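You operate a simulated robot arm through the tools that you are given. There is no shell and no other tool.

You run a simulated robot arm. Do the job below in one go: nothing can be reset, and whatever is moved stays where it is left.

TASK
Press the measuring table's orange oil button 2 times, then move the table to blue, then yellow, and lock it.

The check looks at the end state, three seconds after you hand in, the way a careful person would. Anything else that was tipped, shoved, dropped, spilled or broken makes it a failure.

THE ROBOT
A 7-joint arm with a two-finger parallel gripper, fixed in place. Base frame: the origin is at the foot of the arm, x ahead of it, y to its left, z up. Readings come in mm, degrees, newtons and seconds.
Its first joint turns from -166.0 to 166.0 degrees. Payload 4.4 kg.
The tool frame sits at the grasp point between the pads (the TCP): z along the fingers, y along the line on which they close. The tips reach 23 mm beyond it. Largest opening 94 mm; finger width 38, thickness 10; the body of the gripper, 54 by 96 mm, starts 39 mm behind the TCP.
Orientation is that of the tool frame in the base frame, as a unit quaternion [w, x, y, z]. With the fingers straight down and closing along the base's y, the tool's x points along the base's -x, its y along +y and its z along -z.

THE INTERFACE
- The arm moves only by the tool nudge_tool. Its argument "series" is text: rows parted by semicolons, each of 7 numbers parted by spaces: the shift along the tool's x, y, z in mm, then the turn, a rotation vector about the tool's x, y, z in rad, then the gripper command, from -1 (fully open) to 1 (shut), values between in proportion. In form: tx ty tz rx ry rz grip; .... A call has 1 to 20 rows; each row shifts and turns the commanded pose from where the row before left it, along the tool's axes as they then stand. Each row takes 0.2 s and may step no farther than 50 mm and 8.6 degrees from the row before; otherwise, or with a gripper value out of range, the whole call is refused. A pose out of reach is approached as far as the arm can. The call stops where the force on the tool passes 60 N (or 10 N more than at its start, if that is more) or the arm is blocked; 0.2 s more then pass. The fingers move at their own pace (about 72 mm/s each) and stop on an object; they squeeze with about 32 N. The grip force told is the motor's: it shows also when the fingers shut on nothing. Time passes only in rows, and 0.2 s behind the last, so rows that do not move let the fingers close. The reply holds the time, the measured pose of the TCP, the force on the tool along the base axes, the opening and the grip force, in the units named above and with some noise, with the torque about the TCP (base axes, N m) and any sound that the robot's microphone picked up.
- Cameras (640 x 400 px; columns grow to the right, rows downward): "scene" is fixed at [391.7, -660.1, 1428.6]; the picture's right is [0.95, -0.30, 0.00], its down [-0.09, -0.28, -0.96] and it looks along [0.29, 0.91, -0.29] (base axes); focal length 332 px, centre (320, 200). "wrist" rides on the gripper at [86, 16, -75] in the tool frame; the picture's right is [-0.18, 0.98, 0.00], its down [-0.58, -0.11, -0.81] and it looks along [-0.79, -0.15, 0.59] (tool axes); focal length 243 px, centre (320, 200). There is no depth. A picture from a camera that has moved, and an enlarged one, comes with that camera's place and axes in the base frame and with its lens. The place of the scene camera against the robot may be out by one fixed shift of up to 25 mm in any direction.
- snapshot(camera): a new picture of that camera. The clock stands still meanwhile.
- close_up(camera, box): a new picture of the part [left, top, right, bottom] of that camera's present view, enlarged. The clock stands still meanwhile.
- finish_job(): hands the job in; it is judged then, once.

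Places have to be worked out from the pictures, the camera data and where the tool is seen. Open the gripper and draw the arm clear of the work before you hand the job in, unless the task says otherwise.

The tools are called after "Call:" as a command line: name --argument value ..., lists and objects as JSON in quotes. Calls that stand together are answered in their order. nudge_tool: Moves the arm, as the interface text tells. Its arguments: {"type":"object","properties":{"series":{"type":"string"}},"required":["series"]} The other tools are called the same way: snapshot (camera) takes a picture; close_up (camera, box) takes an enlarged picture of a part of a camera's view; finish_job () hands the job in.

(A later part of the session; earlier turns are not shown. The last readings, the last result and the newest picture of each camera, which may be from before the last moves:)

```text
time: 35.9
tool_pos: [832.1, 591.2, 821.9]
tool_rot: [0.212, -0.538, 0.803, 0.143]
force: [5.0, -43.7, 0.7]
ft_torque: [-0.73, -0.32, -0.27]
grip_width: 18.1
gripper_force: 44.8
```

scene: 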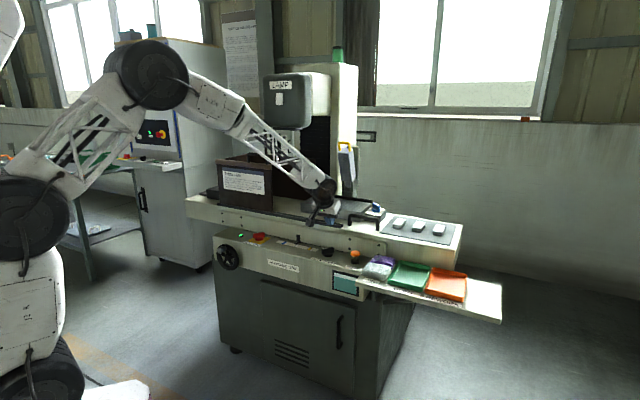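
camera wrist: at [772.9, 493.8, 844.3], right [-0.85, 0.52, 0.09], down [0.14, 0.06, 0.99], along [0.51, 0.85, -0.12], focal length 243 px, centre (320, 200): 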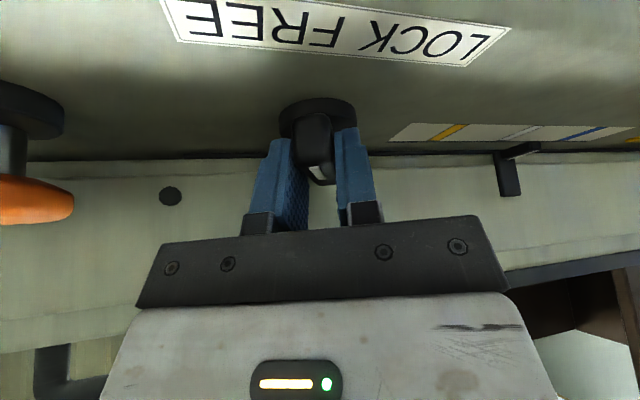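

Better; the remaining load is mostly along the bar. I ease 1.5 mm backward and 0.8 mm sideways, then read again.

Call:
nudge_tool --series "1.3 -0.8 -0.74 0 0 0 1; 0 0 0 0 0 0 1"

```text
time: 36.5
tool_pos: [831.4, 591.0, 822.2]
tool_rot: [0.211, -0.539, 0.803, 0.143]
force: [1.3, -1.2, -10.5]
ft_torque: [0.16, -0.36, -0.01]
grip_width: 17.9
gripper_force: 44.9
```

The loads are nearly zero now. I continue the last part of the turn.

Call:
nudge_tool --series "-0.07 -1.6 0.04 -0.0649 0 -0.1137 1; -0.07 -1.6 0.04 -0.0649 0 -0.1137 1; 0 0 0 0 0 0 1"

Call:
close_up --camera "scene" --box '[296, 220, 360, 265]'

Call:
close_up --camera "wrist" --box '[240, 60, 400, 200]'

```text
time: 37.3
tool_pos: [833.1, 588.7, 821.8]
tool_rot: [0.191, -0.639, 0.725, 0.17]
force: [-14.6, 38.5, -13.7]
ft_torque: [0.46, -0.57, 0.27]
grip_width: 18.1
gripper_force: 44.8
```

```text
8.89 times, centred on (328, 242) of scene
camera zoom: at [391.7, -660.1, 1428.6], right [0.95, -0.3, 0.0], down [-0.09, -0.28, -0.96], along [0.29, 0.91, -0.29], focal length 2948 px, centre (249, -178)
```

zoom: 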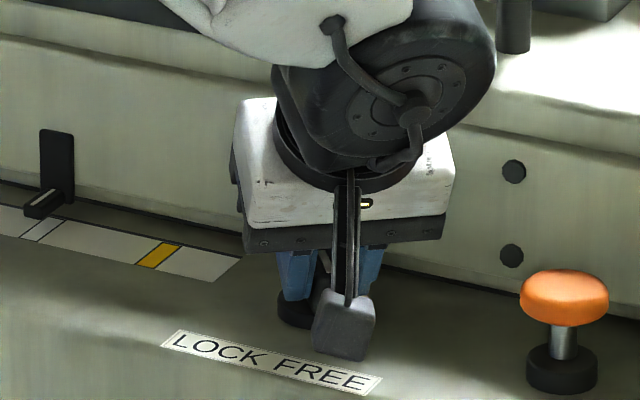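

```text
2.86 times, centred on (320, 130) of wrist
camera zoom: at [803.7, 481.7, 844.6], right [-0.95, 0.28, 0.09], down [0.12, 0.09, 0.99], along [0.27, 0.95, -0.12], focal length 693 px, centre (320, 400)
```

zoom: 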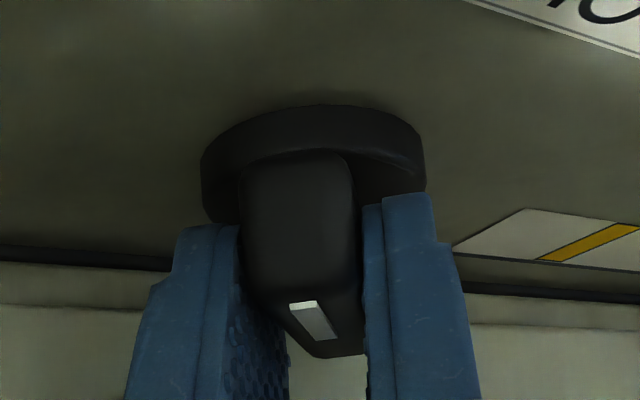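

82.8° done and the mark now points almost to front-right. I relieve the loads and turn the last ~6–7°, listening for a click or a stop.

Call:
nudge_tool --series "-1.0 0.6 0.6 0 0 0 1; -0.07 -1.2 0.04 -0.045 0 -0.0785 1; 0 0 0 0 0 0 1"

Call:
close_up --camera "wrist" --box '[240, 60, 400, 200]'

```text
time: 38.1
tool_pos: [836.2, 590.3, 821.5]
tool_rot: [0.183, -0.671, 0.697, 0.178]
force: [-32.6, 14.6, -2.1]
ft_torque: [-1.05, -0.04, 0.46]
grip_width: 18.0
gripper_force: 45.0
```

```text
2.86 times, centred on (320, 130) of wrist
camera zoom: at [814.5, 479.3, 844.7], right [-0.98, 0.2, 0.09], down [0.12, 0.1, 0.99], along [0.19, 0.97, -0.12], focal length 693 px, centre (320, 400)
```

zoom: 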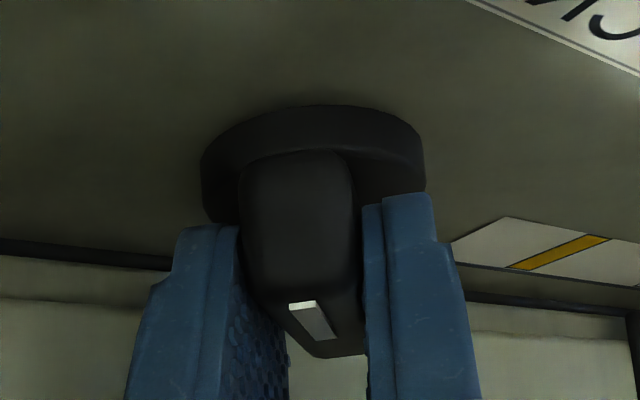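

267.7° reached with no stop felt yet. I relieve the side load and turn another 4° to find the stop.

Call:
nudge_tool --series "0 1.2 0 0 0 0 1; -0.04 -0.8 0.02 -0.035 0 -0.061 1; 0 0 0 0 0 0 1"

Call:
close_up --camera "wrist" --box '[240, 60, 400, 200]'

```text
time: 38.9
tool_pos: [834.7, 590.2, 821.4]
tool_rot: [-0.176, 0.694, -0.673, -0.184]
force: [1.2, 25.0, -17.0]
ft_torque: [0.74, 0.05, -1.79]
grip_width: 17.9
gripper_force: 45.5
```

```text
2.86 times, centred on (320, 130) of wrist
camera zoom: at [822.9, 478.1, 844.6], right [-0.99, 0.13, 0.09], down [0.11, 0.11, 0.99], along [0.12, 0.99, -0.12], focal length 693 px, centre (320, 400)
```

zoom: 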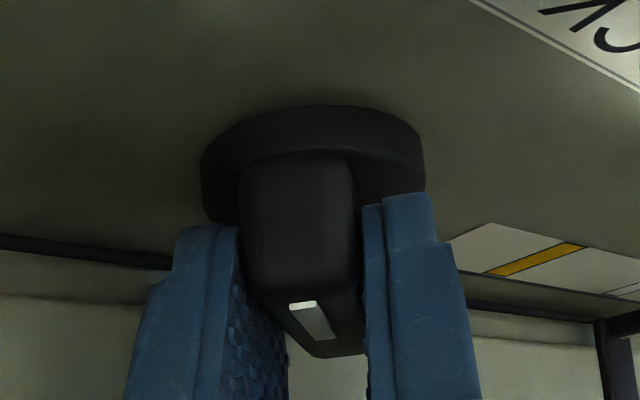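

The torque jumped to -1.8 N·m: the knob is at its FREE stop. I open the fingers, lift straight up clear of the knob and look.

Call:
nudge_tool --series "0 0 0 0 0 0 0; 0 0 0 0 0 0 0; 0 0 0 0 0 0 0; -5 0 -8.7 0 0 0 0; -10 0 -17.4 0 0 0 0; -15 0 -26 0 0 0 0; -15 0 -26 0 0 0 0; 0 0 0 0 0 0 0"

Call:
snapshot --camera "wrist"

Call:
close_up --camera "scene" --box '[200, 200, 376, 310]'

```text
time: 40.7
tool_pos: [835.6, 589.4, 913.7]
tool_rot: [-0.177, 0.695, -0.673, -0.184]
force: [0.4, 0.6, 0.3]
ft_torque: [0.0, 0.0, -0.01]
grip_width: 47.2
gripper_force: 0.1
```

```text
taken
camera wrist: at [822.9, 478.6, 935.7], right [-0.99, 0.13, 0.09], down [0.11, 0.11, 0.99], along [0.12, 0.99, -0.12], focal length 243 px, centre (320, 200)
```

wrist: 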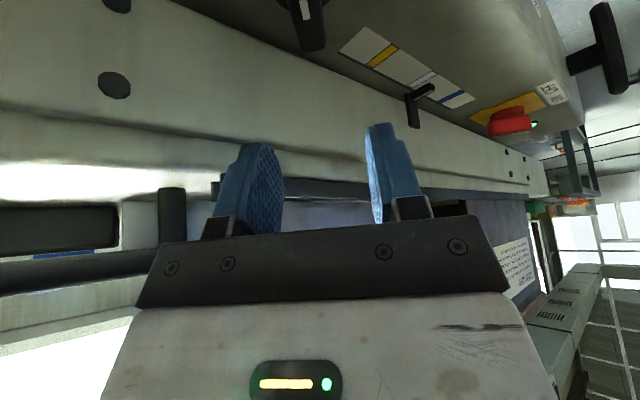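

```text
3.64 times, centred on (288, 255) of scene
camera zoom: at [391.7, -660.1, 1428.6], right [0.95, -0.3, 0.0], down [-0.09, -0.28, -0.96], along [0.29, 0.91, -0.29], focal length 1206 px, centre (436, 0)
```

zoom: 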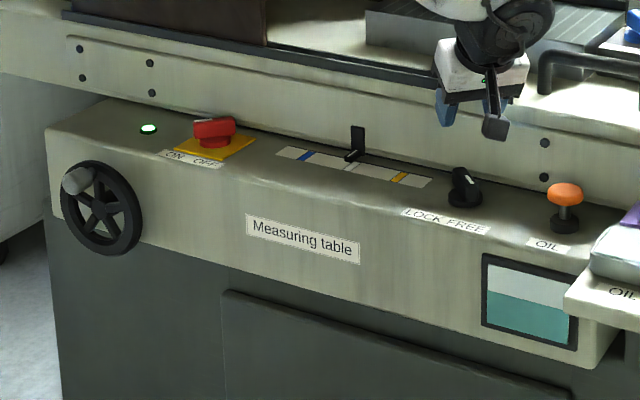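

The knob now points to FREE, and the oil sight-glass level has dropped after the two presses. I now swing back and move left in front of the machine to view the handwheel.

Call:
nudge_tool --series "8.7 0 -5 0.0685 0 0.119 0; 8.7 0 -5 0.0685 0 0.119 0; 8.7 0 -5 0.0685 0 0.119 0; 8.7 0 -5 0.0685 0 0.119 0; 8.7 0 -5 0.0685 0 0.119 0; 8.7 0 -5 0.0685 0 0.119 0; 14.2 43.8 -6.8 0 0 0 0; 14.2 43.8 -6.8 0 0 0 0; 14.2 43.8 -6.8 0 0 0 0; 14.2 43.8 -6.8 0 0 0 0; 14.2 43.8 -6.8 0 0 0 0; 14.2 43.8 -6.8 0 0 0 0; 14.2 43.8 -6.8 0 0 0 0; 14.2 43.8 -6.8 0 0 0 0; 14.2 43.8 -6.8 0 0 0 0; 14.2 43.8 -6.8 0 0 0 0; 14.2 43.8 -6.8 0 0 0 0; 0 0 0 0 0 0 0"

Call:
snapshot --camera "wrist"

Call:
snapshot --camera "scene"

```text
time: 44.5
tool_pos: [355.3, 754.4, 896.8]
tool_rot: [0.237, -0.367, 0.895, 0.095]
force: [0.5, 0.0, 0.1]
ft_torque: [-0.01, -0.02, 0.0]
grip_width: 46.8
gripper_force: 0.1
```

```text
taken
camera wrist: at [263.8, 687.7, 919.0], right [-0.58, 0.81, 0.09], down [0.15, 0.0, 0.99], along [0.8, 0.58, -0.12], focal length 243 px, centre (320, 200)
```

wrist: 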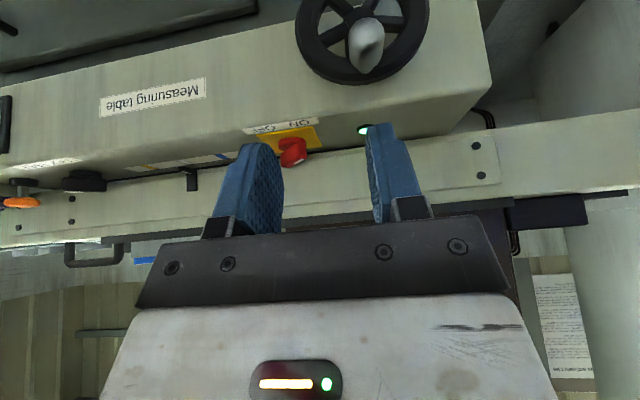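

```text
taken
```

scene: 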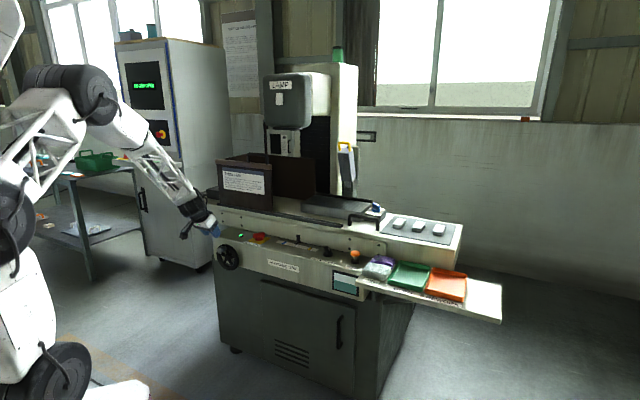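

The handwheel is partly in view with its grey crank handle towards me. I draw back 120 mm to see all of it.

Call:
nudge_tool --series "34.7 0 -20 0 0 0 0; 34.7 0 -20 0 0 0 0; 34.7 0 -20 0 0 0 0; 0 0 0 0 0 0 0"

Call:
snapshot --camera "wrist"

Call:
close_up --camera "wrist" --box '[290, 20, 450, 120]'

Call:
close_up --camera "scene" --box '[204, 226, 268, 286]'

```text
time: 45.7
tool_pos: [280.1, 633.0, 806.2]
tool_rot: [0.2, -0.366, 0.908, 0.047]
force: [-1.1, 0.0, 0.7]
ft_torque: [-0.04, -0.01, -0.02]
grip_width: 47.2
gripper_force: 0.1
stopped in row 4: the arm was blocked; the commanded pose is now the measured one
```

```text
taken
camera wrist: at [188.4, 572.4, 840.6], right [-0.55, 0.83, 0.01], down [0.19, 0.11, 0.98], along [0.81, 0.54, -0.22], focal length 243 px, centre (320, 200)
```

wrist: 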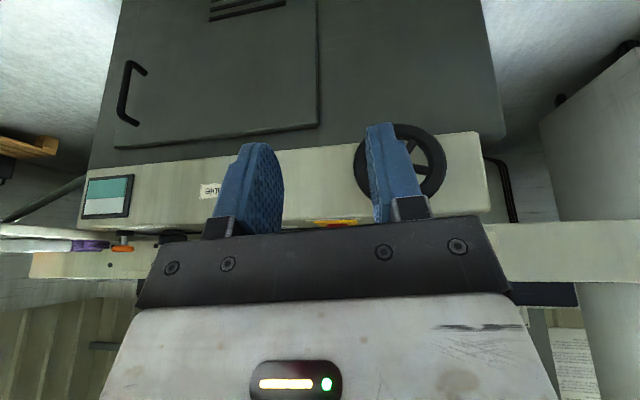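

```text
4.00 times, centred on (370, 70) of wrist
camera zoom: at [188.4, 572.4, 840.6], right [-0.55, 0.83, 0.01], down [0.19, 0.11, 0.98], along [0.81, 0.54, -0.22], focal length 970 px, centre (120, 720)
```

zoom: 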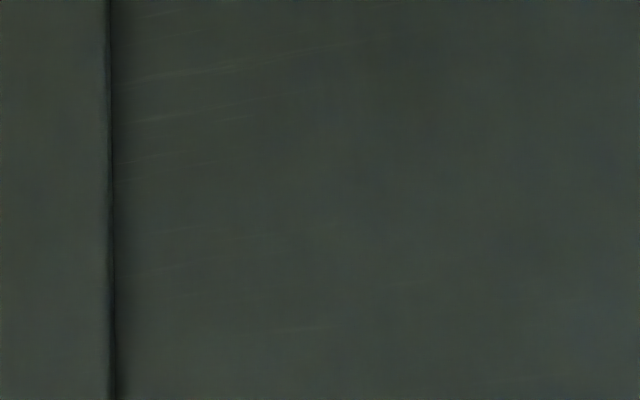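

```text
6.67 times, centred on (236, 256) of scene
camera zoom: at [391.7, -660.1, 1428.6], right [0.95, -0.3, 0.0], down [-0.09, -0.28, -0.96], along [0.29, 0.91, -0.29], focal length 2211 px, centre (880, -173)
```

zoom: 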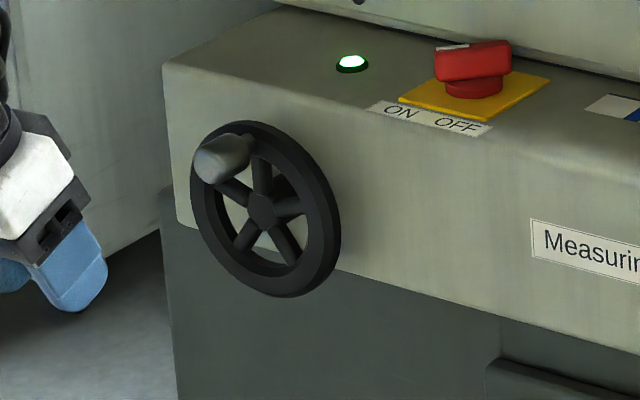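

The arm ran into one of its limits when drawn in that far, ending at (280, 633, 806) without touching anything. From the views the wheel hub is ≈(412, 871, 705) with the crank handle near the top, its tip about (380, 846, 757); I go back out to a better viewpoint and restore the tilt.

Call:
nudge_tool --series "-34.4 8.1 -5.9 0 0 0 0; -34.4 8.1 -5.9 0 0 0 0; -34.4 8.1 -5.9 -0.032 -0.0565 0.002 0; -34.4 8.1 -5.9 -0.032 -0.0565 0.002 0; 0 0 0 0 0 0 0"

Call:
snapshot --camera "wrist"

Call:
snapshot --camera "scene"

```text
time: 46.9
tool_pos: [336.8, 743.8, 902.1]
tool_rot: [0.246, -0.367, 0.891, 0.105]
force: [1.0, -0.2, -0.1]
ft_torque: [-0.01, 0.01, 0.01]
grip_width: 47.1
gripper_force: 0.1
```

```text
taken
camera wrist: at [244.7, 676.6, 922.0], right [-0.58, 0.81, 0.1], down [0.14, -0.02, 0.99], along [0.8, 0.59, -0.1], focal length 243 px, centre (320, 200)
```

wrist: 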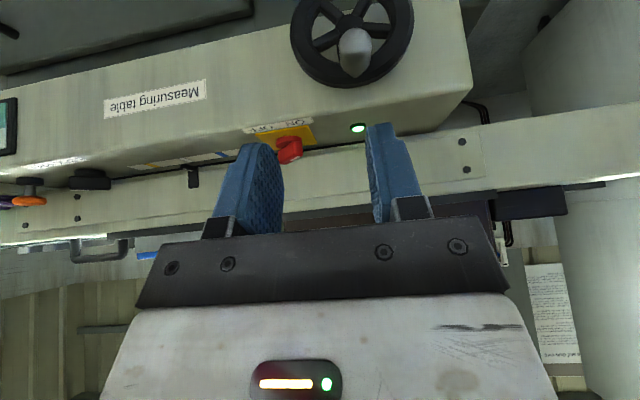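

```text
taken
```

scene: 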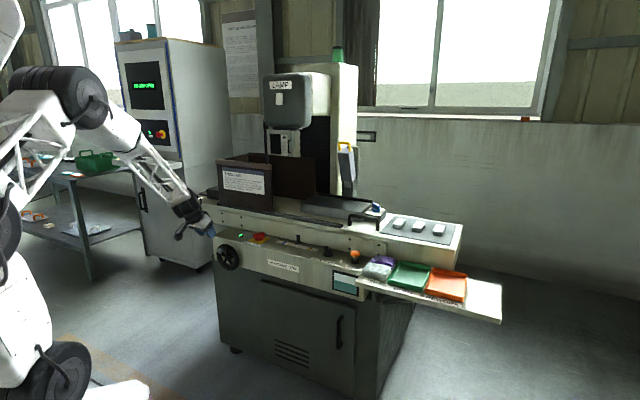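

Now the wheel and its handle are well in view. I enlarge them to measure.

Call:
close_up --camera "wrist" --box '[272, 0, 432, 100]'

Call:
close_up --camera "wrist" --box '[80, 110, 340, 230]'

```text
4.00 times, centred on (352, 50) of wrist
camera zoom: at [244.7, 676.6, 922.0], right [-0.58, 0.81, 0.1], down [0.14, -0.02, 0.99], along [0.8, 0.59, -0.1], focal length 970 px, centre (192, 800)
```

zoom: 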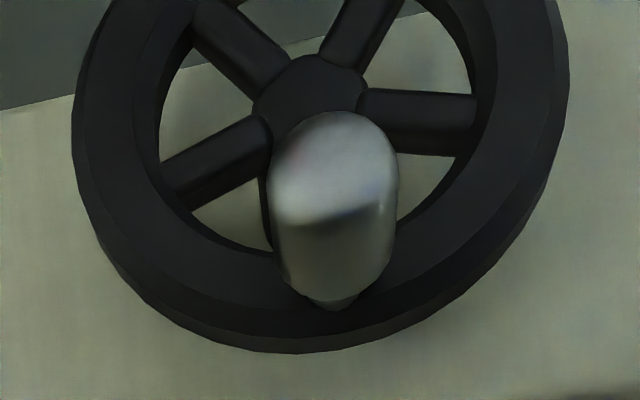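

```text
2.46 times, centred on (210, 170) of wrist
camera zoom: at [244.7, 676.6, 922.0], right [-0.58, 0.81, 0.1], down [0.14, -0.02, 0.99], along [0.8, 0.59, -0.1], focal length 597 px, centre (591, 274)
```

zoom: 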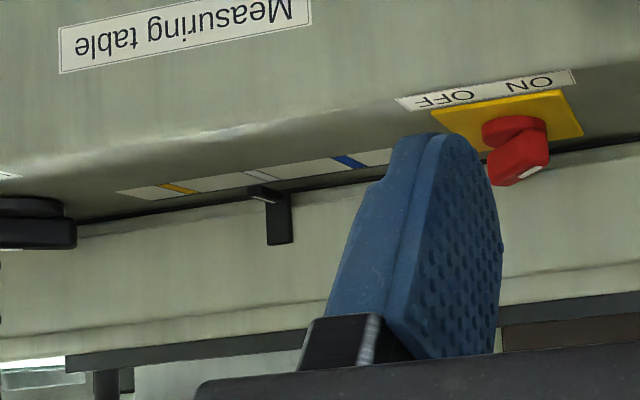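

The handle axis is at about z=760 straight above the hub, from f≈897 (rim) to f≈855 at its tip, up to 30 mm thick. I open the fingers to about 60 mm and move to just in front of and above the handle.

Call:
nudge_tool --series "-2 10.7 41 0 0 0 -0.3; -2 10.7 41 0 0 0 -0.3; -2 10.7 41 0 0 0 -0.3; 0 0 0 0 0 0 -0.3"

Call:
snapshot --camera "wrist"

Call:
close_up --camera "scene" --box '[180, 210, 276, 286]'

```text
time: 47.9
tool_pos: [360.8, 816.7, 798.0]
tool_rot: [0.244, -0.368, 0.891, 0.105]
force: [-0.4, -0.1, 0.2]
ft_torque: [-0.03, -0.01, -0.02]
grip_width: 61.1
gripper_force: 0.0
```

```text
taken
camera wrist: at [270.6, 748.8, 819.8], right [-0.58, 0.81, 0.1], down [0.14, -0.02, 0.99], along [0.8, 0.59, -0.1], focal length 243 px, centre (320, 200)
```

wrist: 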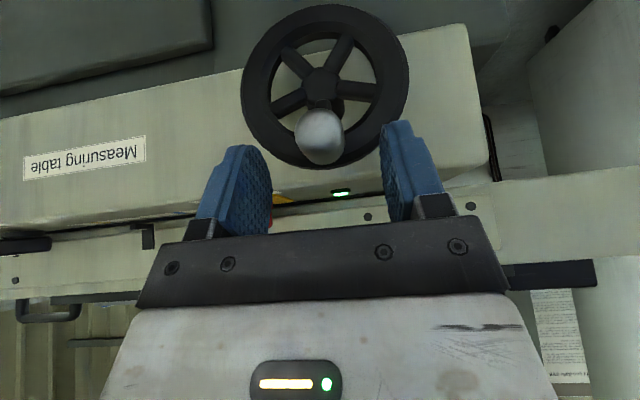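

```text
5.26 times, centred on (228, 248) of scene
camera zoom: at [391.7, -660.1, 1428.6], right [0.95, -0.3, 0.0], down [-0.09, -0.28, -0.96], along [0.29, 0.91, -0.29], focal length 1745 px, centre (804, -53)
```

zoom: 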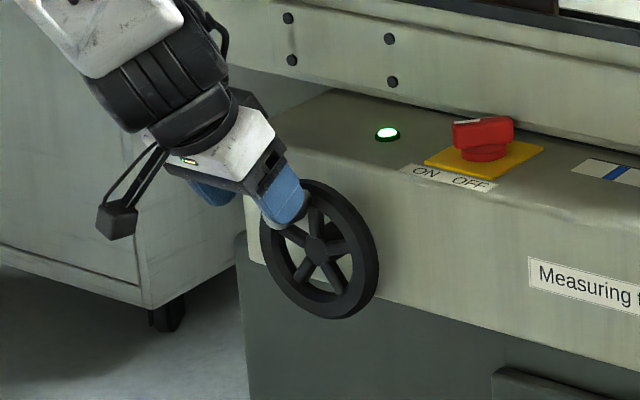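

The handle lies centred between the fingers, axis z≈766. I advance so the pads straddle its outer half, then close on it.

Call:
nudge_tool --series "-7.9 -0.6 19.9 0 0 0 -0.3; -7.9 -0.6 19.9 0 0 0 -0.3; 0 0 0 0 0 0 -0.3"

Call:
snapshot --camera "wrist"

Call:
close_up --camera "scene" --box '[196, 226, 260, 276]'

```text
time: 48.7
tool_pos: [386.3, 839.0, 773.4]
tool_rot: [0.244, -0.368, 0.891, 0.106]
force: [0.4, -0.2, -0.2]
ft_torque: [0.02, -0.01, -0.01]
grip_width: 61.1
gripper_force: 0.0
```

```text
taken
camera wrist: at [295.3, 772.2, 793.1], right [-0.58, 0.81, 0.1], down [0.14, -0.02, 0.99], along [0.8, 0.59, -0.1], focal length 243 px, centre (320, 200)
```

wrist: 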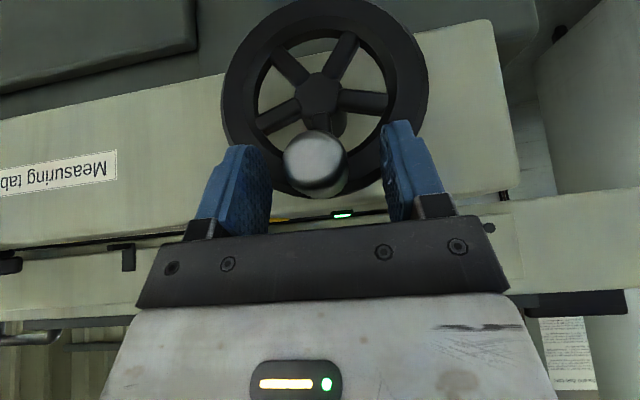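

```text
8.00 times, centred on (228, 251) of scene
camera zoom: at [391.7, -660.1, 1428.6], right [0.95, -0.3, 0.0], down [-0.09, -0.28, -0.96], along [0.29, 0.91, -0.29], focal length 2653 px, centre (1056, -208)
```

zoom: 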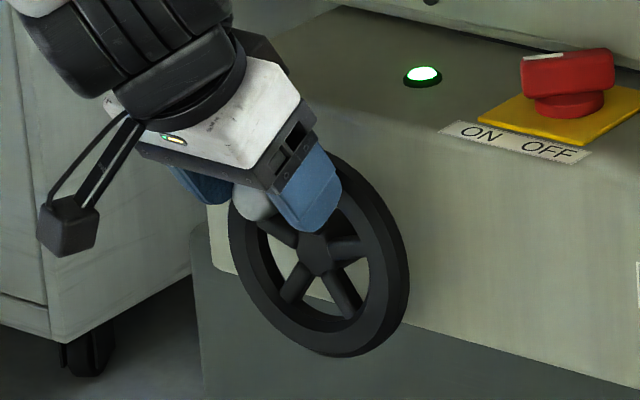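

The handle end sits between the pads. I close the gripper on it.

Call:
nudge_tool --series "0 0 0 0 0 0 0.2; 0 0 0 0 0 0 0.6; 0 0 0 0 0 0 1; 0 0 0 0 0 0 1"

Call:
snapshot --camera "wrist"

```text
time: 49.7
tool_pos: [386.5, 839.8, 772.4]
tool_rot: [0.245, -0.368, 0.891, 0.105]
force: [11.2, -10.6, 3.0]
ft_torque: [-0.48, -0.4, -0.25]
grip_width: 29.7
gripper_force: 45.1
```

```text
taken
camera wrist: at [295.6, 771.9, 793.3], right [-0.58, 0.81, 0.1], down [0.14, -0.02, 0.99], along [0.8, 0.59, -0.1], focal length 243 px, centre (320, 200)
```

wrist: 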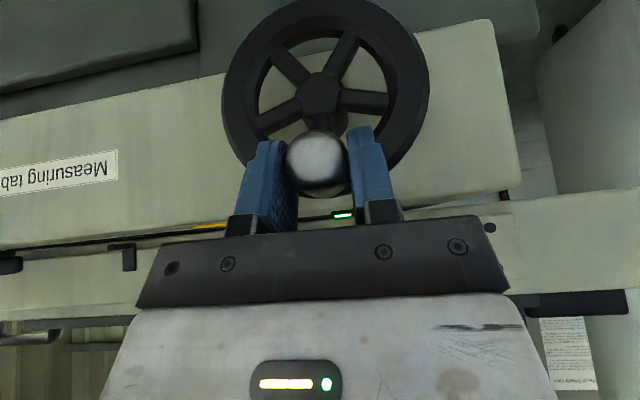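

The handle is held (29.7 mm). I turn the wheel 20° clockwise as a trial to see which way the table moves.

Call:
nudge_tool --series "0.11 -4.97 0.19 0 0 0 1; 0.33 -4.93 0.56 0 0 0 1; 0.55 -4.85 0.92 0 0 0 1; 0.77 -4.75 1.29 0 0 0 1; 0 0 0 0 0 0 1"

Call:
snapshot --camera "wrist"

Call:
close_up --camera "scene" --box '[262, 225, 326, 265]'

```text
time: 50.9
tool_pos: [401.8, 824.5, 767.3]
tool_rot: [0.245, -0.367, 0.891, 0.105]
force: [15.0, 3.7, 1.7]
ft_torque: [0.25, -0.43, -0.13]
grip_width: 29.4
gripper_force: 45.1
```

```text
taken
camera wrist: at [310.3, 757.7, 788.4], right [-0.58, 0.81, 0.1], down [0.14, -0.02, 0.99], along [0.8, 0.59, -0.1], focal length 243 px, centre (320, 200)
```

wrist: 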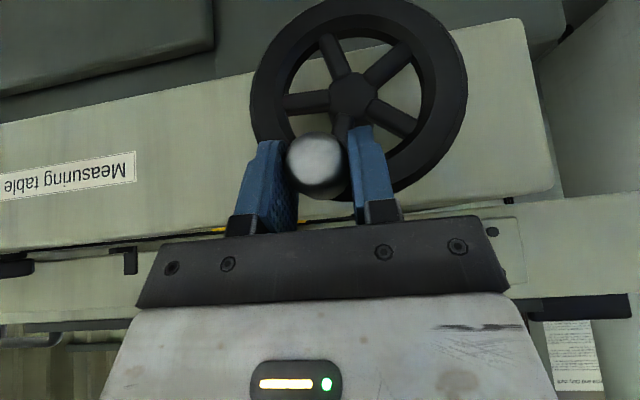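

```text
10.00 times, centred on (294, 245) of scene
camera zoom: at [391.7, -660.1, 1428.6], right [0.95, -0.3, 0.0], down [-0.09, -0.28, -0.96], along [0.29, 0.91, -0.29], focal length 3316 px, centre (580, -250)
```

zoom: 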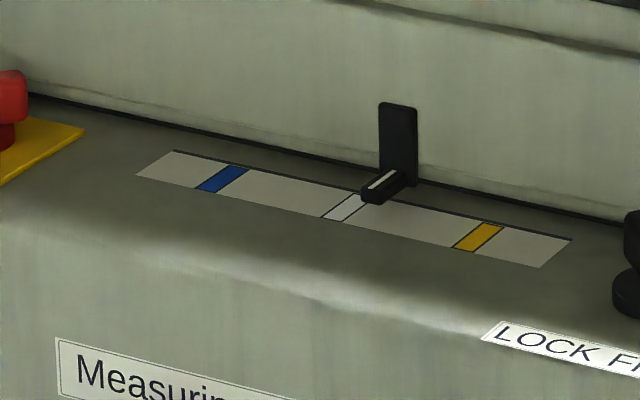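

Clockwise moves the pointer right by about 15 mm per 20°, so the blue mark (about 65 mm to the left of grey) needs roughly 85° counter-clockwise from the top. I turn counter-clockwise in steps and check.

Call:
nudge_tool --series "-1.02 6.68 -1.70 0 0 0 1; -0.59 6.86 -0.99 0 0 0 1; -0.15 6.95 -0.26 0 0 0 1; 0.28 6.94 0.46 0 0 0 1; 0.72 6.82 1.19 0 0 0 1; 1.14 6.60 1.89 0 0 0 1; 1.55 6.28 2.57 0 0 0 1; 1.93 5.87 3.21 0 0 0 1; 0 0 0 0 0 0 1"

Call:
snapshot --camera "wrist"

Call:
close_up --camera "scene" --box '[262, 225, 326, 265]'

```text
time: 52.9
tool_pos: [362.5, 864.5, 759.4]
tool_rot: [0.245, -0.368, 0.891, 0.105]
force: [3.0, 16.1, -13.4]
ft_torque: [0.27, 0.43, -0.01]
grip_width: 29.4
gripper_force: 44.6
```

```text
taken
camera wrist: at [270.4, 796.9, 780.0], right [-0.58, 0.81, 0.1], down [0.14, -0.02, 0.99], along [0.8, 0.59, -0.1], focal length 243 px, centre (320, 200)
```

wrist: 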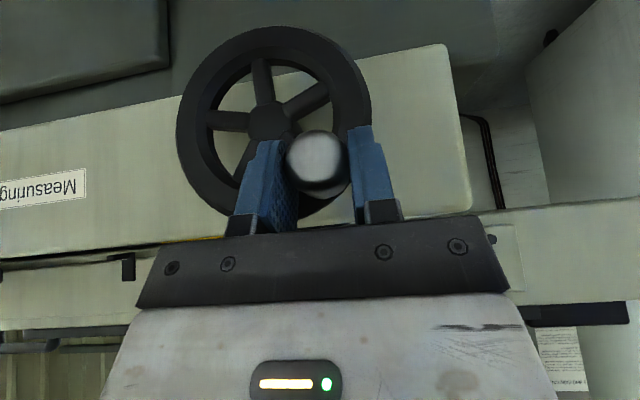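

```text
10.00 times, centred on (294, 245) of scene
camera zoom: at [391.7, -660.1, 1428.6], right [0.95, -0.3, 0.0], down [-0.09, -0.28, -0.96], along [0.29, 0.91, -0.29], focal length 3316 px, centre (580, -250)
```

zoom: 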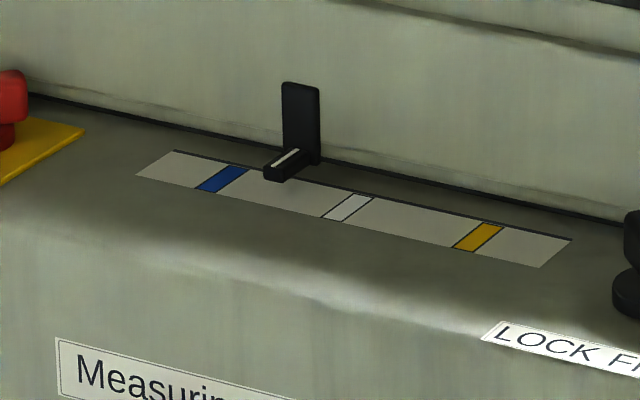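

The ratio is about 0.88 mm of table per degree; the pointer is now about half way from grey to blue. About 36° more are needed; I turn 35° and check again.

Call:
nudge_tool --series "2.28 5.37 3.79 0 0 0 1; 2.60 4.79 4.33 0 0 0 1; 2.88 4.14 4.80 0 0 0 1; 3.12 3.43 5.18 0 0 0 1; 3.31 2.66 5.51 0 0 0 1; 0 0 0 0 0 0 1; 0 0 0 0 0 0 1"

Call:
snapshot --camera "wrist"

Call:
close_up --camera "scene" --box '[262, 225, 326, 265]'

```text
time: 54.5
tool_pos: [348.7, 877.2, 731.1]
tool_rot: [0.244, -0.368, 0.891, 0.104]
force: [28.9, -3.2, -19.6]
ft_torque: [0.14, 0.06, -0.34]
grip_width: 29.8
gripper_force: 44.8
```

```text
taken
camera wrist: at [257.6, 809.9, 752.2], right [-0.58, 0.81, 0.1], down [0.14, -0.02, 0.99], along [0.8, 0.59, -0.1], focal length 243 px, centre (320, 200)
```

wrist: 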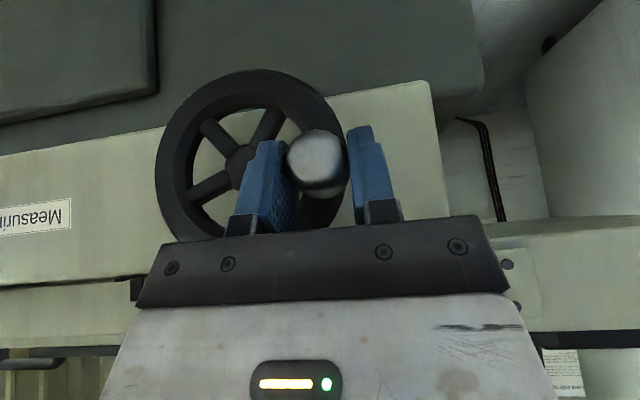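

```text
10.00 times, centred on (294, 245) of scene
camera zoom: at [391.7, -660.1, 1428.6], right [0.95, -0.3, 0.0], down [-0.09, -0.28, -0.96], along [0.29, 0.91, -0.29], focal length 3316 px, centre (580, -250)
```

zoom: 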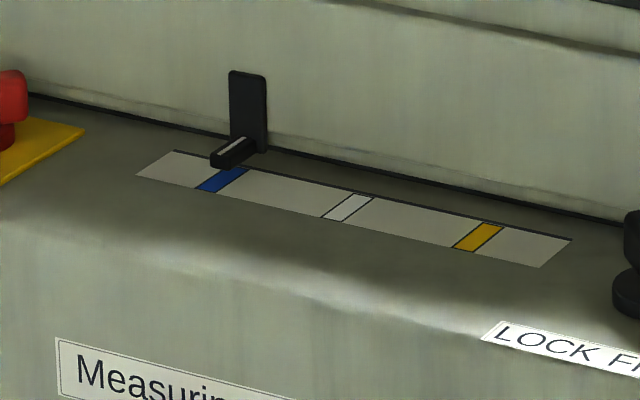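

The pointer is about 5 mm short of blue by my estimate (with parallax), with some inward load on the wheel. I turn about 7° more with a slight inward correction.

Call:
nudge_tool --series "1.8 0 3.0 0 0 0 1; 1.75 0 2.9 0 0 0 1; 0 0 0 0 0 0 1; 0 0 0 0 0 0 1"

Call:
close_up --camera "scene" --box '[262, 225, 326, 265]'

```text
time: 55.5
tool_pos: [347.9, 878.7, 726.6]
tool_rot: [0.245, -0.368, 0.891, 0.105]
force: [9.4, -13.4, 6.1]
ft_torque: [0.02, -0.47, -0.23]
grip_width: 29.6
gripper_force: 45.2
```

```text
10.00 times, centred on (294, 245) of scene
camera zoom: at [391.7, -660.1, 1428.6], right [0.95, -0.3, 0.0], down [-0.09, -0.28, -0.96], along [0.29, 0.91, -0.29], focal length 3316 px, centre (580, -250)
```

zoom: 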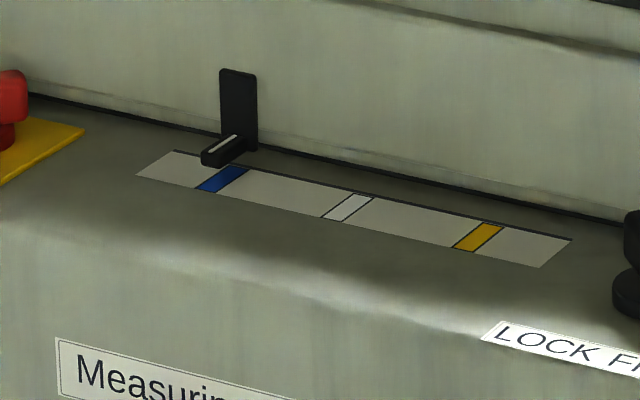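

The pointer now looks aligned with blue, with the same relative offset as it had to grey at the start. To verify it from straight in front, I let go of the handle, back off, and take a look with the wrist camera from above the scale.

Call:
nudge_tool --series "0 0 0 0 0 0 -0.3; 0 0 0 0 0 0 -0.3; 0 0 0 0 0 0 -0.3; 0 0 -15 0 0 0 -0.3; 0 0 -20 0 0 0 -0.3; 0 0 -25 0 0 0 -0.3; -21.7 -39.8 -8.7 0 0 0 -0.3; -21.7 -39.8 -8.7 0 0 0 -0.3; -21.7 -39.8 -8.7 0 0 0 -0.3; -21.7 -39.8 -8.7 0 0 0 -0.3; -21.7 -39.8 -8.7 0 0 0 -0.3; -21.7 -39.8 -8.7 0 0 0 -0.3; -21.7 -39.8 -8.7 0 0 0 -0.3; -21.7 -39.8 -8.7 0 0 0 -0.3; 0 0 0 0 0.13 0 -0.3; 0 0 0 0 0.13 0 -0.3; 0 0 0 0 0.13 0 -0.3; 0 0 0 0 0.13 0 -0.3; 0 0 0 0 0 0 -0.3"

Call:
snapshot --camera "wrist"

Call:
close_up --camera "scene" --box '[262, 225, 326, 265]'

```text
time: 59.5
tool_pos: [633.1, 709.4, 925.8]
tool_rot: [0.007, -0.382, 0.924, 0.007]
force: [0.2, 0.8, -0.3]
ft_torque: [-0.01, 0.01, -0.01]
grip_width: 61.1
gripper_force: 0.0
```

```text
taken
camera wrist: at [559.2, 659.2, 999.2], right [-0.56, 0.83, 0.01], down [0.48, 0.32, 0.82], along [0.67, 0.47, -0.58], focal length 243 px, centre (320, 200)
```

wrist: 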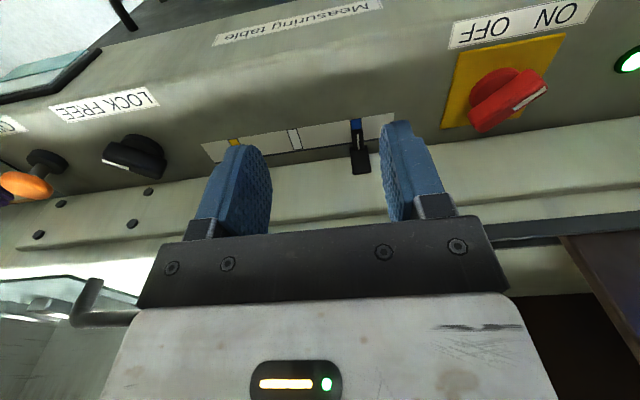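

```text
10.00 times, centred on (294, 245) of scene
camera zoom: at [391.7, -660.1, 1428.6], right [0.95, -0.3, 0.0], down [-0.09, -0.28, -0.96], along [0.29, 0.91, -0.29], focal length 3316 px, centre (580, -250)
```

zoom: 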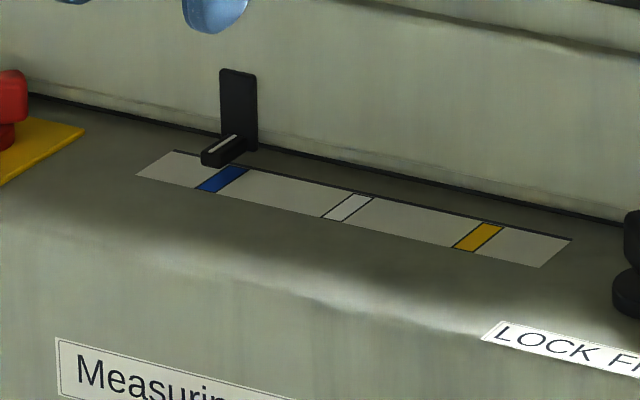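

The pointer stayed put when released. I enlarge the wrist view of the scale to judge the pointer against blue.

Call:
close_up --camera "wrist" --box '[320, 105, 400, 180]'

Call:
close_up --camera "wrist" --box '[190, 90, 410, 180]'

```text
5.33 times, centred on (360, 142) of wrist
camera zoom: at [559.2, 659.2, 999.2], right [-0.56, 0.83, 0.01], down [0.48, 0.32, 0.82], along [0.67, 0.47, -0.58], focal length 1294 px, centre (107, 507)
```

zoom: 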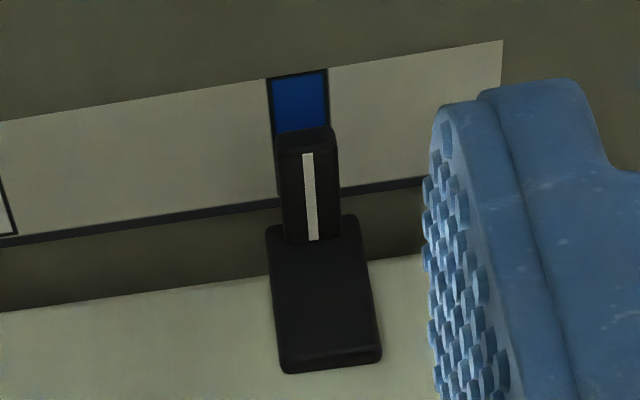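

```text
2.91 times, centred on (300, 135) of wrist
camera zoom: at [559.2, 659.2, 999.2], right [-0.56, 0.83, 0.01], down [0.48, 0.32, 0.82], along [0.67, 0.47, -0.58], focal length 706 px, centre (378, 389)
```

zoom: 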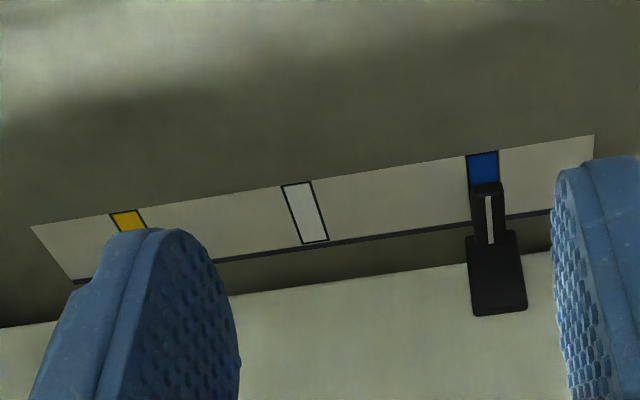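

The pointer's white line is centred on blue (within about 1 mm, hardly any parallax here), so blue is reached. I return along the same path to the handle and look before gripping.

Call:
nudge_tool --series "0 0 0 0 -0.13 0 -0.3; 0 0 0 0 -0.13 0 -0.3; 0 0 0 0 -0.13 0 -0.3; 0 0 0 0 -0.13 0 -0.3; 21.7 39.8 8.7 0 0 0 -0.3; 21.7 39.8 8.7 0 0 0 -0.3; 21.7 39.8 8.7 0 0 0 -0.3; 21.7 39.8 8.7 0 0 0 -0.3; 21.7 39.8 8.7 0 0 0 -0.3; 21.7 39.8 8.7 0 0 0 -0.3; 21.7 39.8 8.7 0 0 0 -0.3; 21.7 39.8 8.7 0 0 0 -0.3; 0 0 0 0 0 0 -0.3; 0 0 20 0 0 0 -0.3; 0 0 10 0 0 0 -0.3; 0 0 0 0 0 0 -0.3"

Call:
snapshot --camera "wrist"

```text
time: 62.9
tool_pos: [336.8, 866.2, 752.7]
tool_rot: [0.245, -0.368, 0.891, 0.105]
force: [-0.1, -0.1, -0.6]
ft_torque: [0.0, -0.02, -0.04]
grip_width: 60.9
gripper_force: 0.0
```

```text
taken
camera wrist: at [246.0, 798.8, 773.4], right [-0.58, 0.81, 0.1], down [0.14, -0.02, 0.99], along [0.8, 0.59, -0.1], focal length 243 px, centre (320, 200)
```

wrist: 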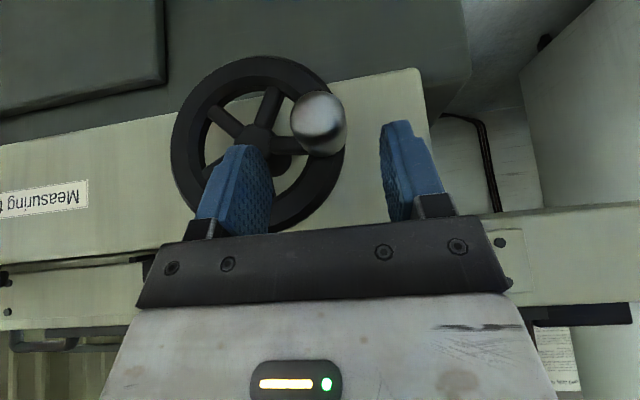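

The handle is centred between the open fingers. I advance the remaining 30 mm and close on it.

Call:
nudge_tool --series "0 0 15 0 0 0 -0.3; 0 0 15 0 0 0 -0.3; 0 0 0 0 0 0 -0.3; 0 0 0 0 0 0 0.2; 0 0 0 0 0 0 0.6; 0 0 0 0 0 0 1; 0 0 0 0 0 0 1"

Call:
snapshot --camera "wrist"

Call:
close_up --camera "scene" --box '[262, 225, 326, 265]'

```text
time: 64.5
tool_pos: [347.2, 878.8, 725.6]
tool_rot: [0.245, -0.367, 0.891, 0.105]
force: [-2.4, 14.5, -6.7]
ft_torque: [0.26, 0.13, 0.2]
grip_width: 29.3
gripper_force: 44.6
```

```text
taken
camera wrist: at [257.0, 810.8, 747.3], right [-0.58, 0.81, 0.1], down [0.14, -0.02, 0.99], along [0.8, 0.59, -0.1], focal length 243 px, centre (320, 200)
```

wrist: 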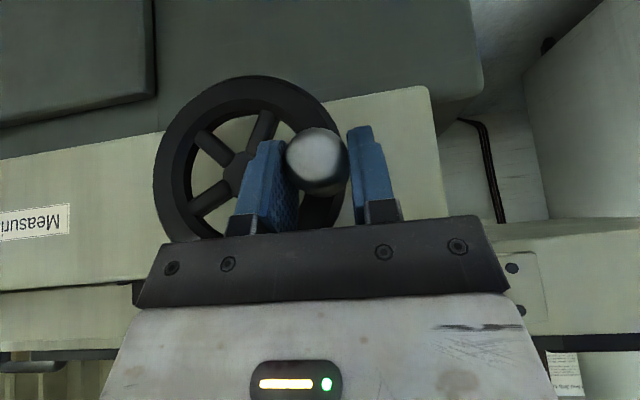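

```text
10.00 times, centred on (294, 245) of scene
camera zoom: at [391.7, -660.1, 1428.6], right [0.95, -0.3, 0.0], down [-0.09, -0.28, -0.96], along [0.29, 0.91, -0.29], focal length 3316 px, centre (580, -250)
```

zoom: 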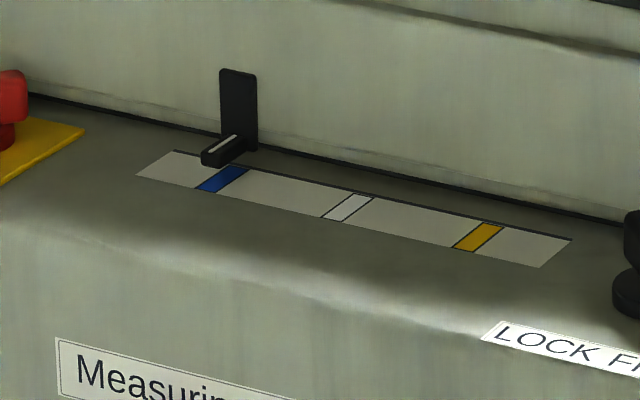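

The handle is held again and the table stands at blue. I now turn clockwise towards yellow, about 150° in all, in stages.

Call:
nudge_tool --series "-3.72 -2.11 -6.19 0 0 0 1; -3.54 -3.03 -5.90 0 0 0 1; -3.31 -3.90 -5.51 0 0 0 1; -3.02 -4.71 -5.03 0 0 0 1; -2.68 -5.43 -4.46 0 0 0 1; -2.29 -6.07 -3.81 0 0 0 1; -1.86 -6.59 -3.09 0 0 0 1; 0 0 0 0 0 0 1"

Call:
close_up --camera "scene" --box '[262, 225, 326, 265]'

```text
time: 65.4
tool_pos: [351.9, 872.0, 751.9]
tool_rot: [0.246, -0.368, 0.89, 0.108]
force: [-17.3, -9.8, 10.4]
ft_torque: [-0.35, 0.3, 0.18]
grip_width: 29.6
gripper_force: 44.9
stopped in row 4: the force on the tool passed its limit at 82 N (the readings are from after the stop); the commanded pose is now the measured one
```

```text
10.00 times, centred on (294, 245) of scene
camera zoom: at [391.7, -660.1, 1428.6], right [0.95, -0.3, 0.0], down [-0.09, -0.28, -0.96], along [0.29, 0.91, -0.29], focal length 3316 px, centre (580, -250)
```

zoom: 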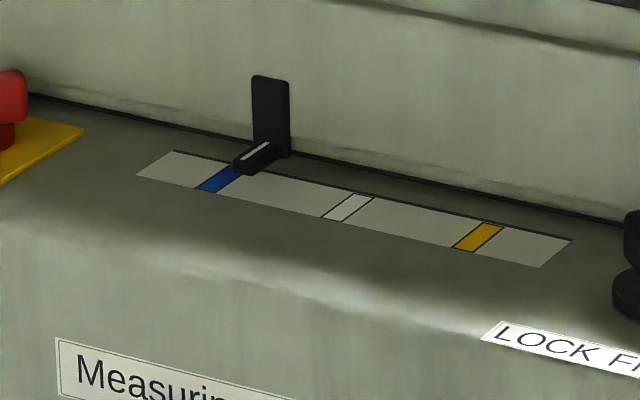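

The force limit stopped the move after about 20° of turning; the pointer has moved 17 mm to the right. I look at the grip before continuing.

Call:
snapshot --camera "wrist"

Call:
close_up --camera "scene" --box '[190, 220, 270, 290]'

```text
taken
camera wrist: at [262.0, 805.1, 770.7], right [-0.58, 0.8, 0.11], down [0.14, -0.03, 0.99], along [0.8, 0.59, -0.1], focal length 243 px, centre (320, 200)
```

wrist: 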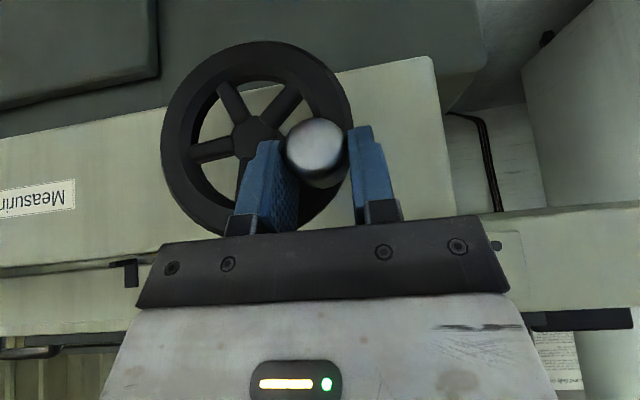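

```text
5.71 times, centred on (230, 255) of scene
camera zoom: at [391.7, -660.1, 1428.6], right [0.95, -0.3, 0.0], down [-0.09, -0.28, -0.96], along [0.29, 0.91, -0.29], focal length 1895 px, centre (834, -114)
```

zoom: 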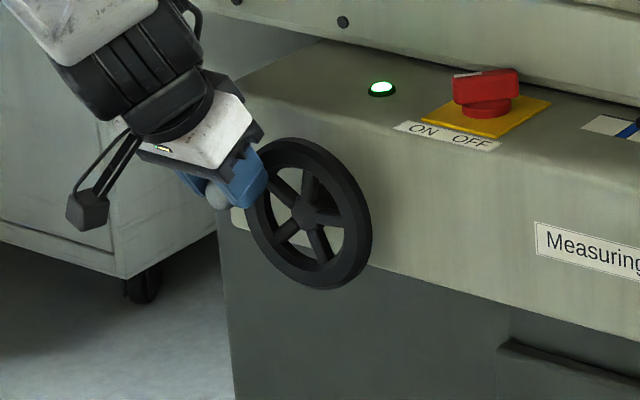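

The handle has slipped about 6 mm towards the pad tips. I loosen slightly, re-centre the pads on the handle, and close again.

Call:
nudge_tool --series "0 0 0 0 0 0 0.15; 0 0 0 0 0 0 0.15; 1.6 0 2.6 0 0 0 0.15; 1.5 0 2.5 0 0 0 0.15; 0 0 0 0 0 0 0.5; 0 0 0 0 0 0 1; 0 0 0 0 0 0 1"

Call:
snapshot --camera "wrist"

```text
time: 67.0
tool_pos: [352.9, 873.4, 743.0]
tool_rot: [0.246, -0.368, 0.89, 0.108]
force: [-10.8, 9.7, -4.0]
ft_torque: [0.31, 0.25, 0.19]
grip_width: 29.2
gripper_force: 45.0
```

```text
taken
camera wrist: at [262.1, 805.2, 764.1], right [-0.59, 0.8, 0.11], down [0.14, -0.03, 0.99], along [0.8, 0.59, -0.1], focal length 243 px, centre (320, 200)
```

wrist: 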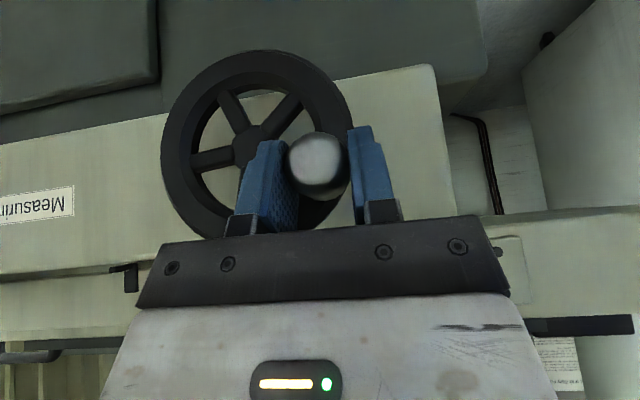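

The handle is centred again (φ≈-60°). I continue clockwise more slowly, about 4° per step.

Call:
nudge_tool --series "-0.88 -1.07 -1.46 0 0 0 1; -0.87 -1.07 -1.45 0 0 0 1; -1.66 -2.37 -2.77 0 0 0 1; -1.58 -2.59 -2.62 0 0 0 1; -1.48 -2.80 -2.46 0 0 0 1; 0 0 0 0 0 0 1"

```text
time: 68.4
tool_pos: [360.2, 867.2, 759.5]
tool_rot: [0.246, -0.369, 0.89, 0.109]
force: [-37.7, 6.8, 16.3]
ft_torque: [0.2, 0.75, 0.38]
grip_width: 29.5
gripper_force: 44.9
```

Moving on, with some outward load (≈30 N). I relieve it by about 1 mm and continue, checking the force again.

Call:
nudge_tool --series "0.19 1.0 -1.05 0 0 0 1; 0 0 0 0 0 0 1"

Call:
snapshot --camera "wrist"

Call:
close_up --camera "scene" --box '[262, 225, 326, 265]'

```text
time: 69.0
tool_pos: [359.6, 865.8, 758.4]
tool_rot: [0.246, -0.368, 0.89, 0.108]
force: [-11.1, 21.2, 10.5]
ft_torque: [0.7, -0.16, 0.38]
grip_width: 29.5
gripper_force: 44.8
```

```text
taken
camera wrist: at [269.3, 799.0, 778.5], right [-0.58, 0.8, 0.11], down [0.14, -0.03, 0.99], along [0.8, 0.59, -0.1], focal length 243 px, centre (320, 200)
```

wrist: 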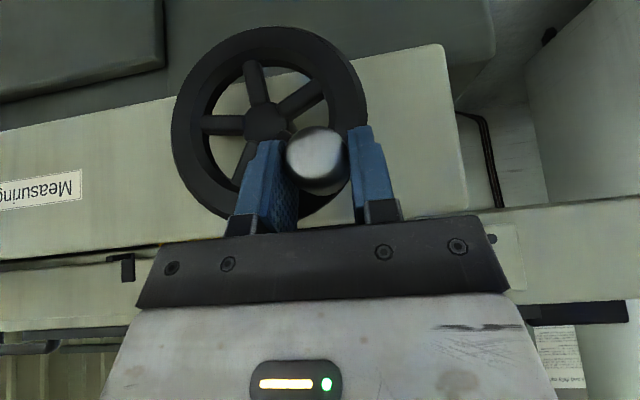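

```text
10.00 times, centred on (294, 245) of scene
camera zoom: at [391.7, -660.1, 1428.6], right [0.95, -0.3, 0.0], down [-0.09, -0.28, -0.96], along [0.29, 0.91, -0.29], focal length 3316 px, centre (580, -250)
```

zoom: 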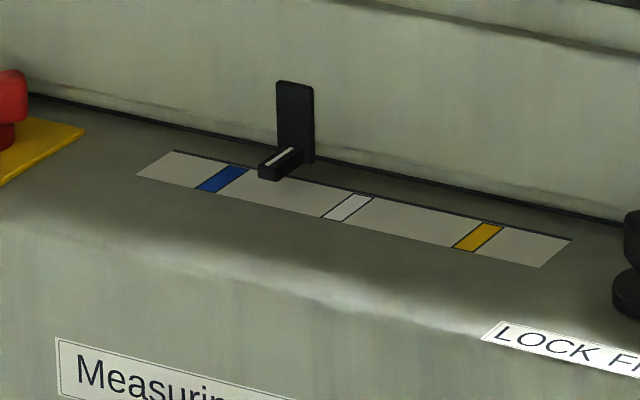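

The pointer is moving right as planned (now about a quarter of the way from blue to yellow). I continue slowly towards the top.

Call:
nudge_tool --series "-0.69 -1.5 -1.15 0 0 0 1; -0.69 -1.5 -1.14 0 0 0 1; -1.26 -3.17 -2.10 0 0 0 1; -1.14 -3.34 -1.90 0 0 0 1; -1.02 -3.48 -1.71 0 0 0 1; -0.90 -3.61 -1.49 0 0 0 1; -0.76 -3.73 -1.27 0 0 0 1; 0 0 0 0 0 0 1"

```text
time: 70.8
tool_pos: [373.4, 850.4, 769.4]
tool_rot: [0.246, -0.367, 0.891, 0.106]
force: [-12.1, -9.6, 18.8]
ft_torque: [0.04, -0.11, 0.0]
grip_width: 29.4
gripper_force: 44.9
```

All steady, with the handle near φ≈-19°. I continue across the top.

Call:
nudge_tool --series "-0.6 -2.0 -1.1 0 0 0 1; -0.4 -3.5 -0.7 0 0 0 1; -0.49 -3.90 -0.81 0 0 0 1; -0.35 -3.95 -0.58 0 0 0 1; -0.21 -3.99 -0.34 0 0 0 1; -0.06 -4.01 -0.10 0 0 0 1; 0.08 -4.01 0.14 0 0 0 1; 0.23 -3.99 0.38 0 0 0 1; 0.37 -3.95 0.62 0 0 0 1; 0 0 0 0 0 0 1"

Call:
snapshot --camera "wrist"

Call:
close_up --camera "scene" --box '[262, 225, 326, 265]'

```text
time: 73.0
tool_pos: [397.8, 827.7, 772.0]
tool_rot: [0.246, -0.368, 0.89, 0.107]
force: [-0.4, -2.0, 6.5]
ft_torque: [0.12, -0.08, -0.05]
grip_width: 29.4
gripper_force: 45.0
```

```text
taken
camera wrist: at [307.4, 759.9, 792.4], right [-0.58, 0.81, 0.11], down [0.14, -0.03, 0.99], along [0.8, 0.59, -0.1], focal length 243 px, centre (320, 200)
```

wrist: 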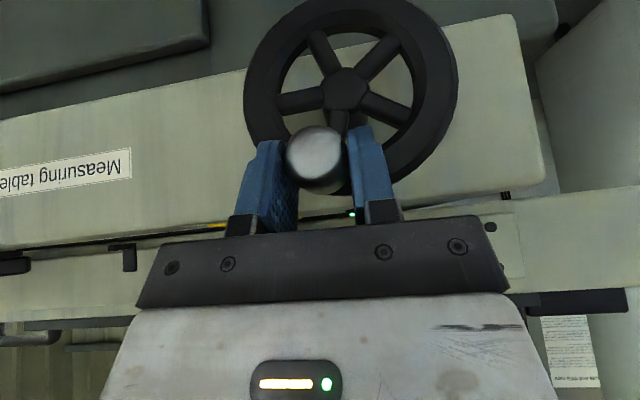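

```text
10.00 times, centred on (294, 245) of scene
camera zoom: at [391.7, -660.1, 1428.6], right [0.95, -0.3, 0.0], down [-0.09, -0.28, -0.96], along [0.29, 0.91, -0.29], focal length 3316 px, centre (580, -250)
```

zoom: 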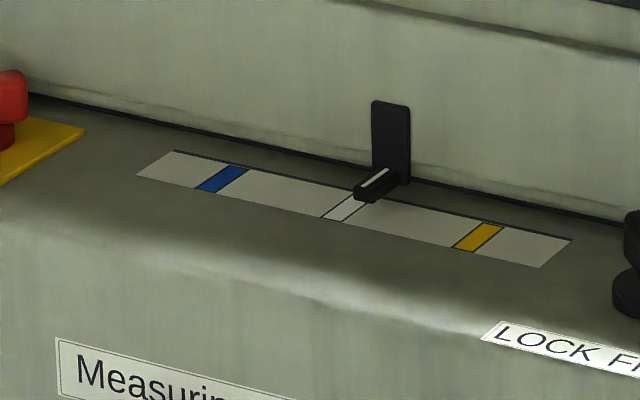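

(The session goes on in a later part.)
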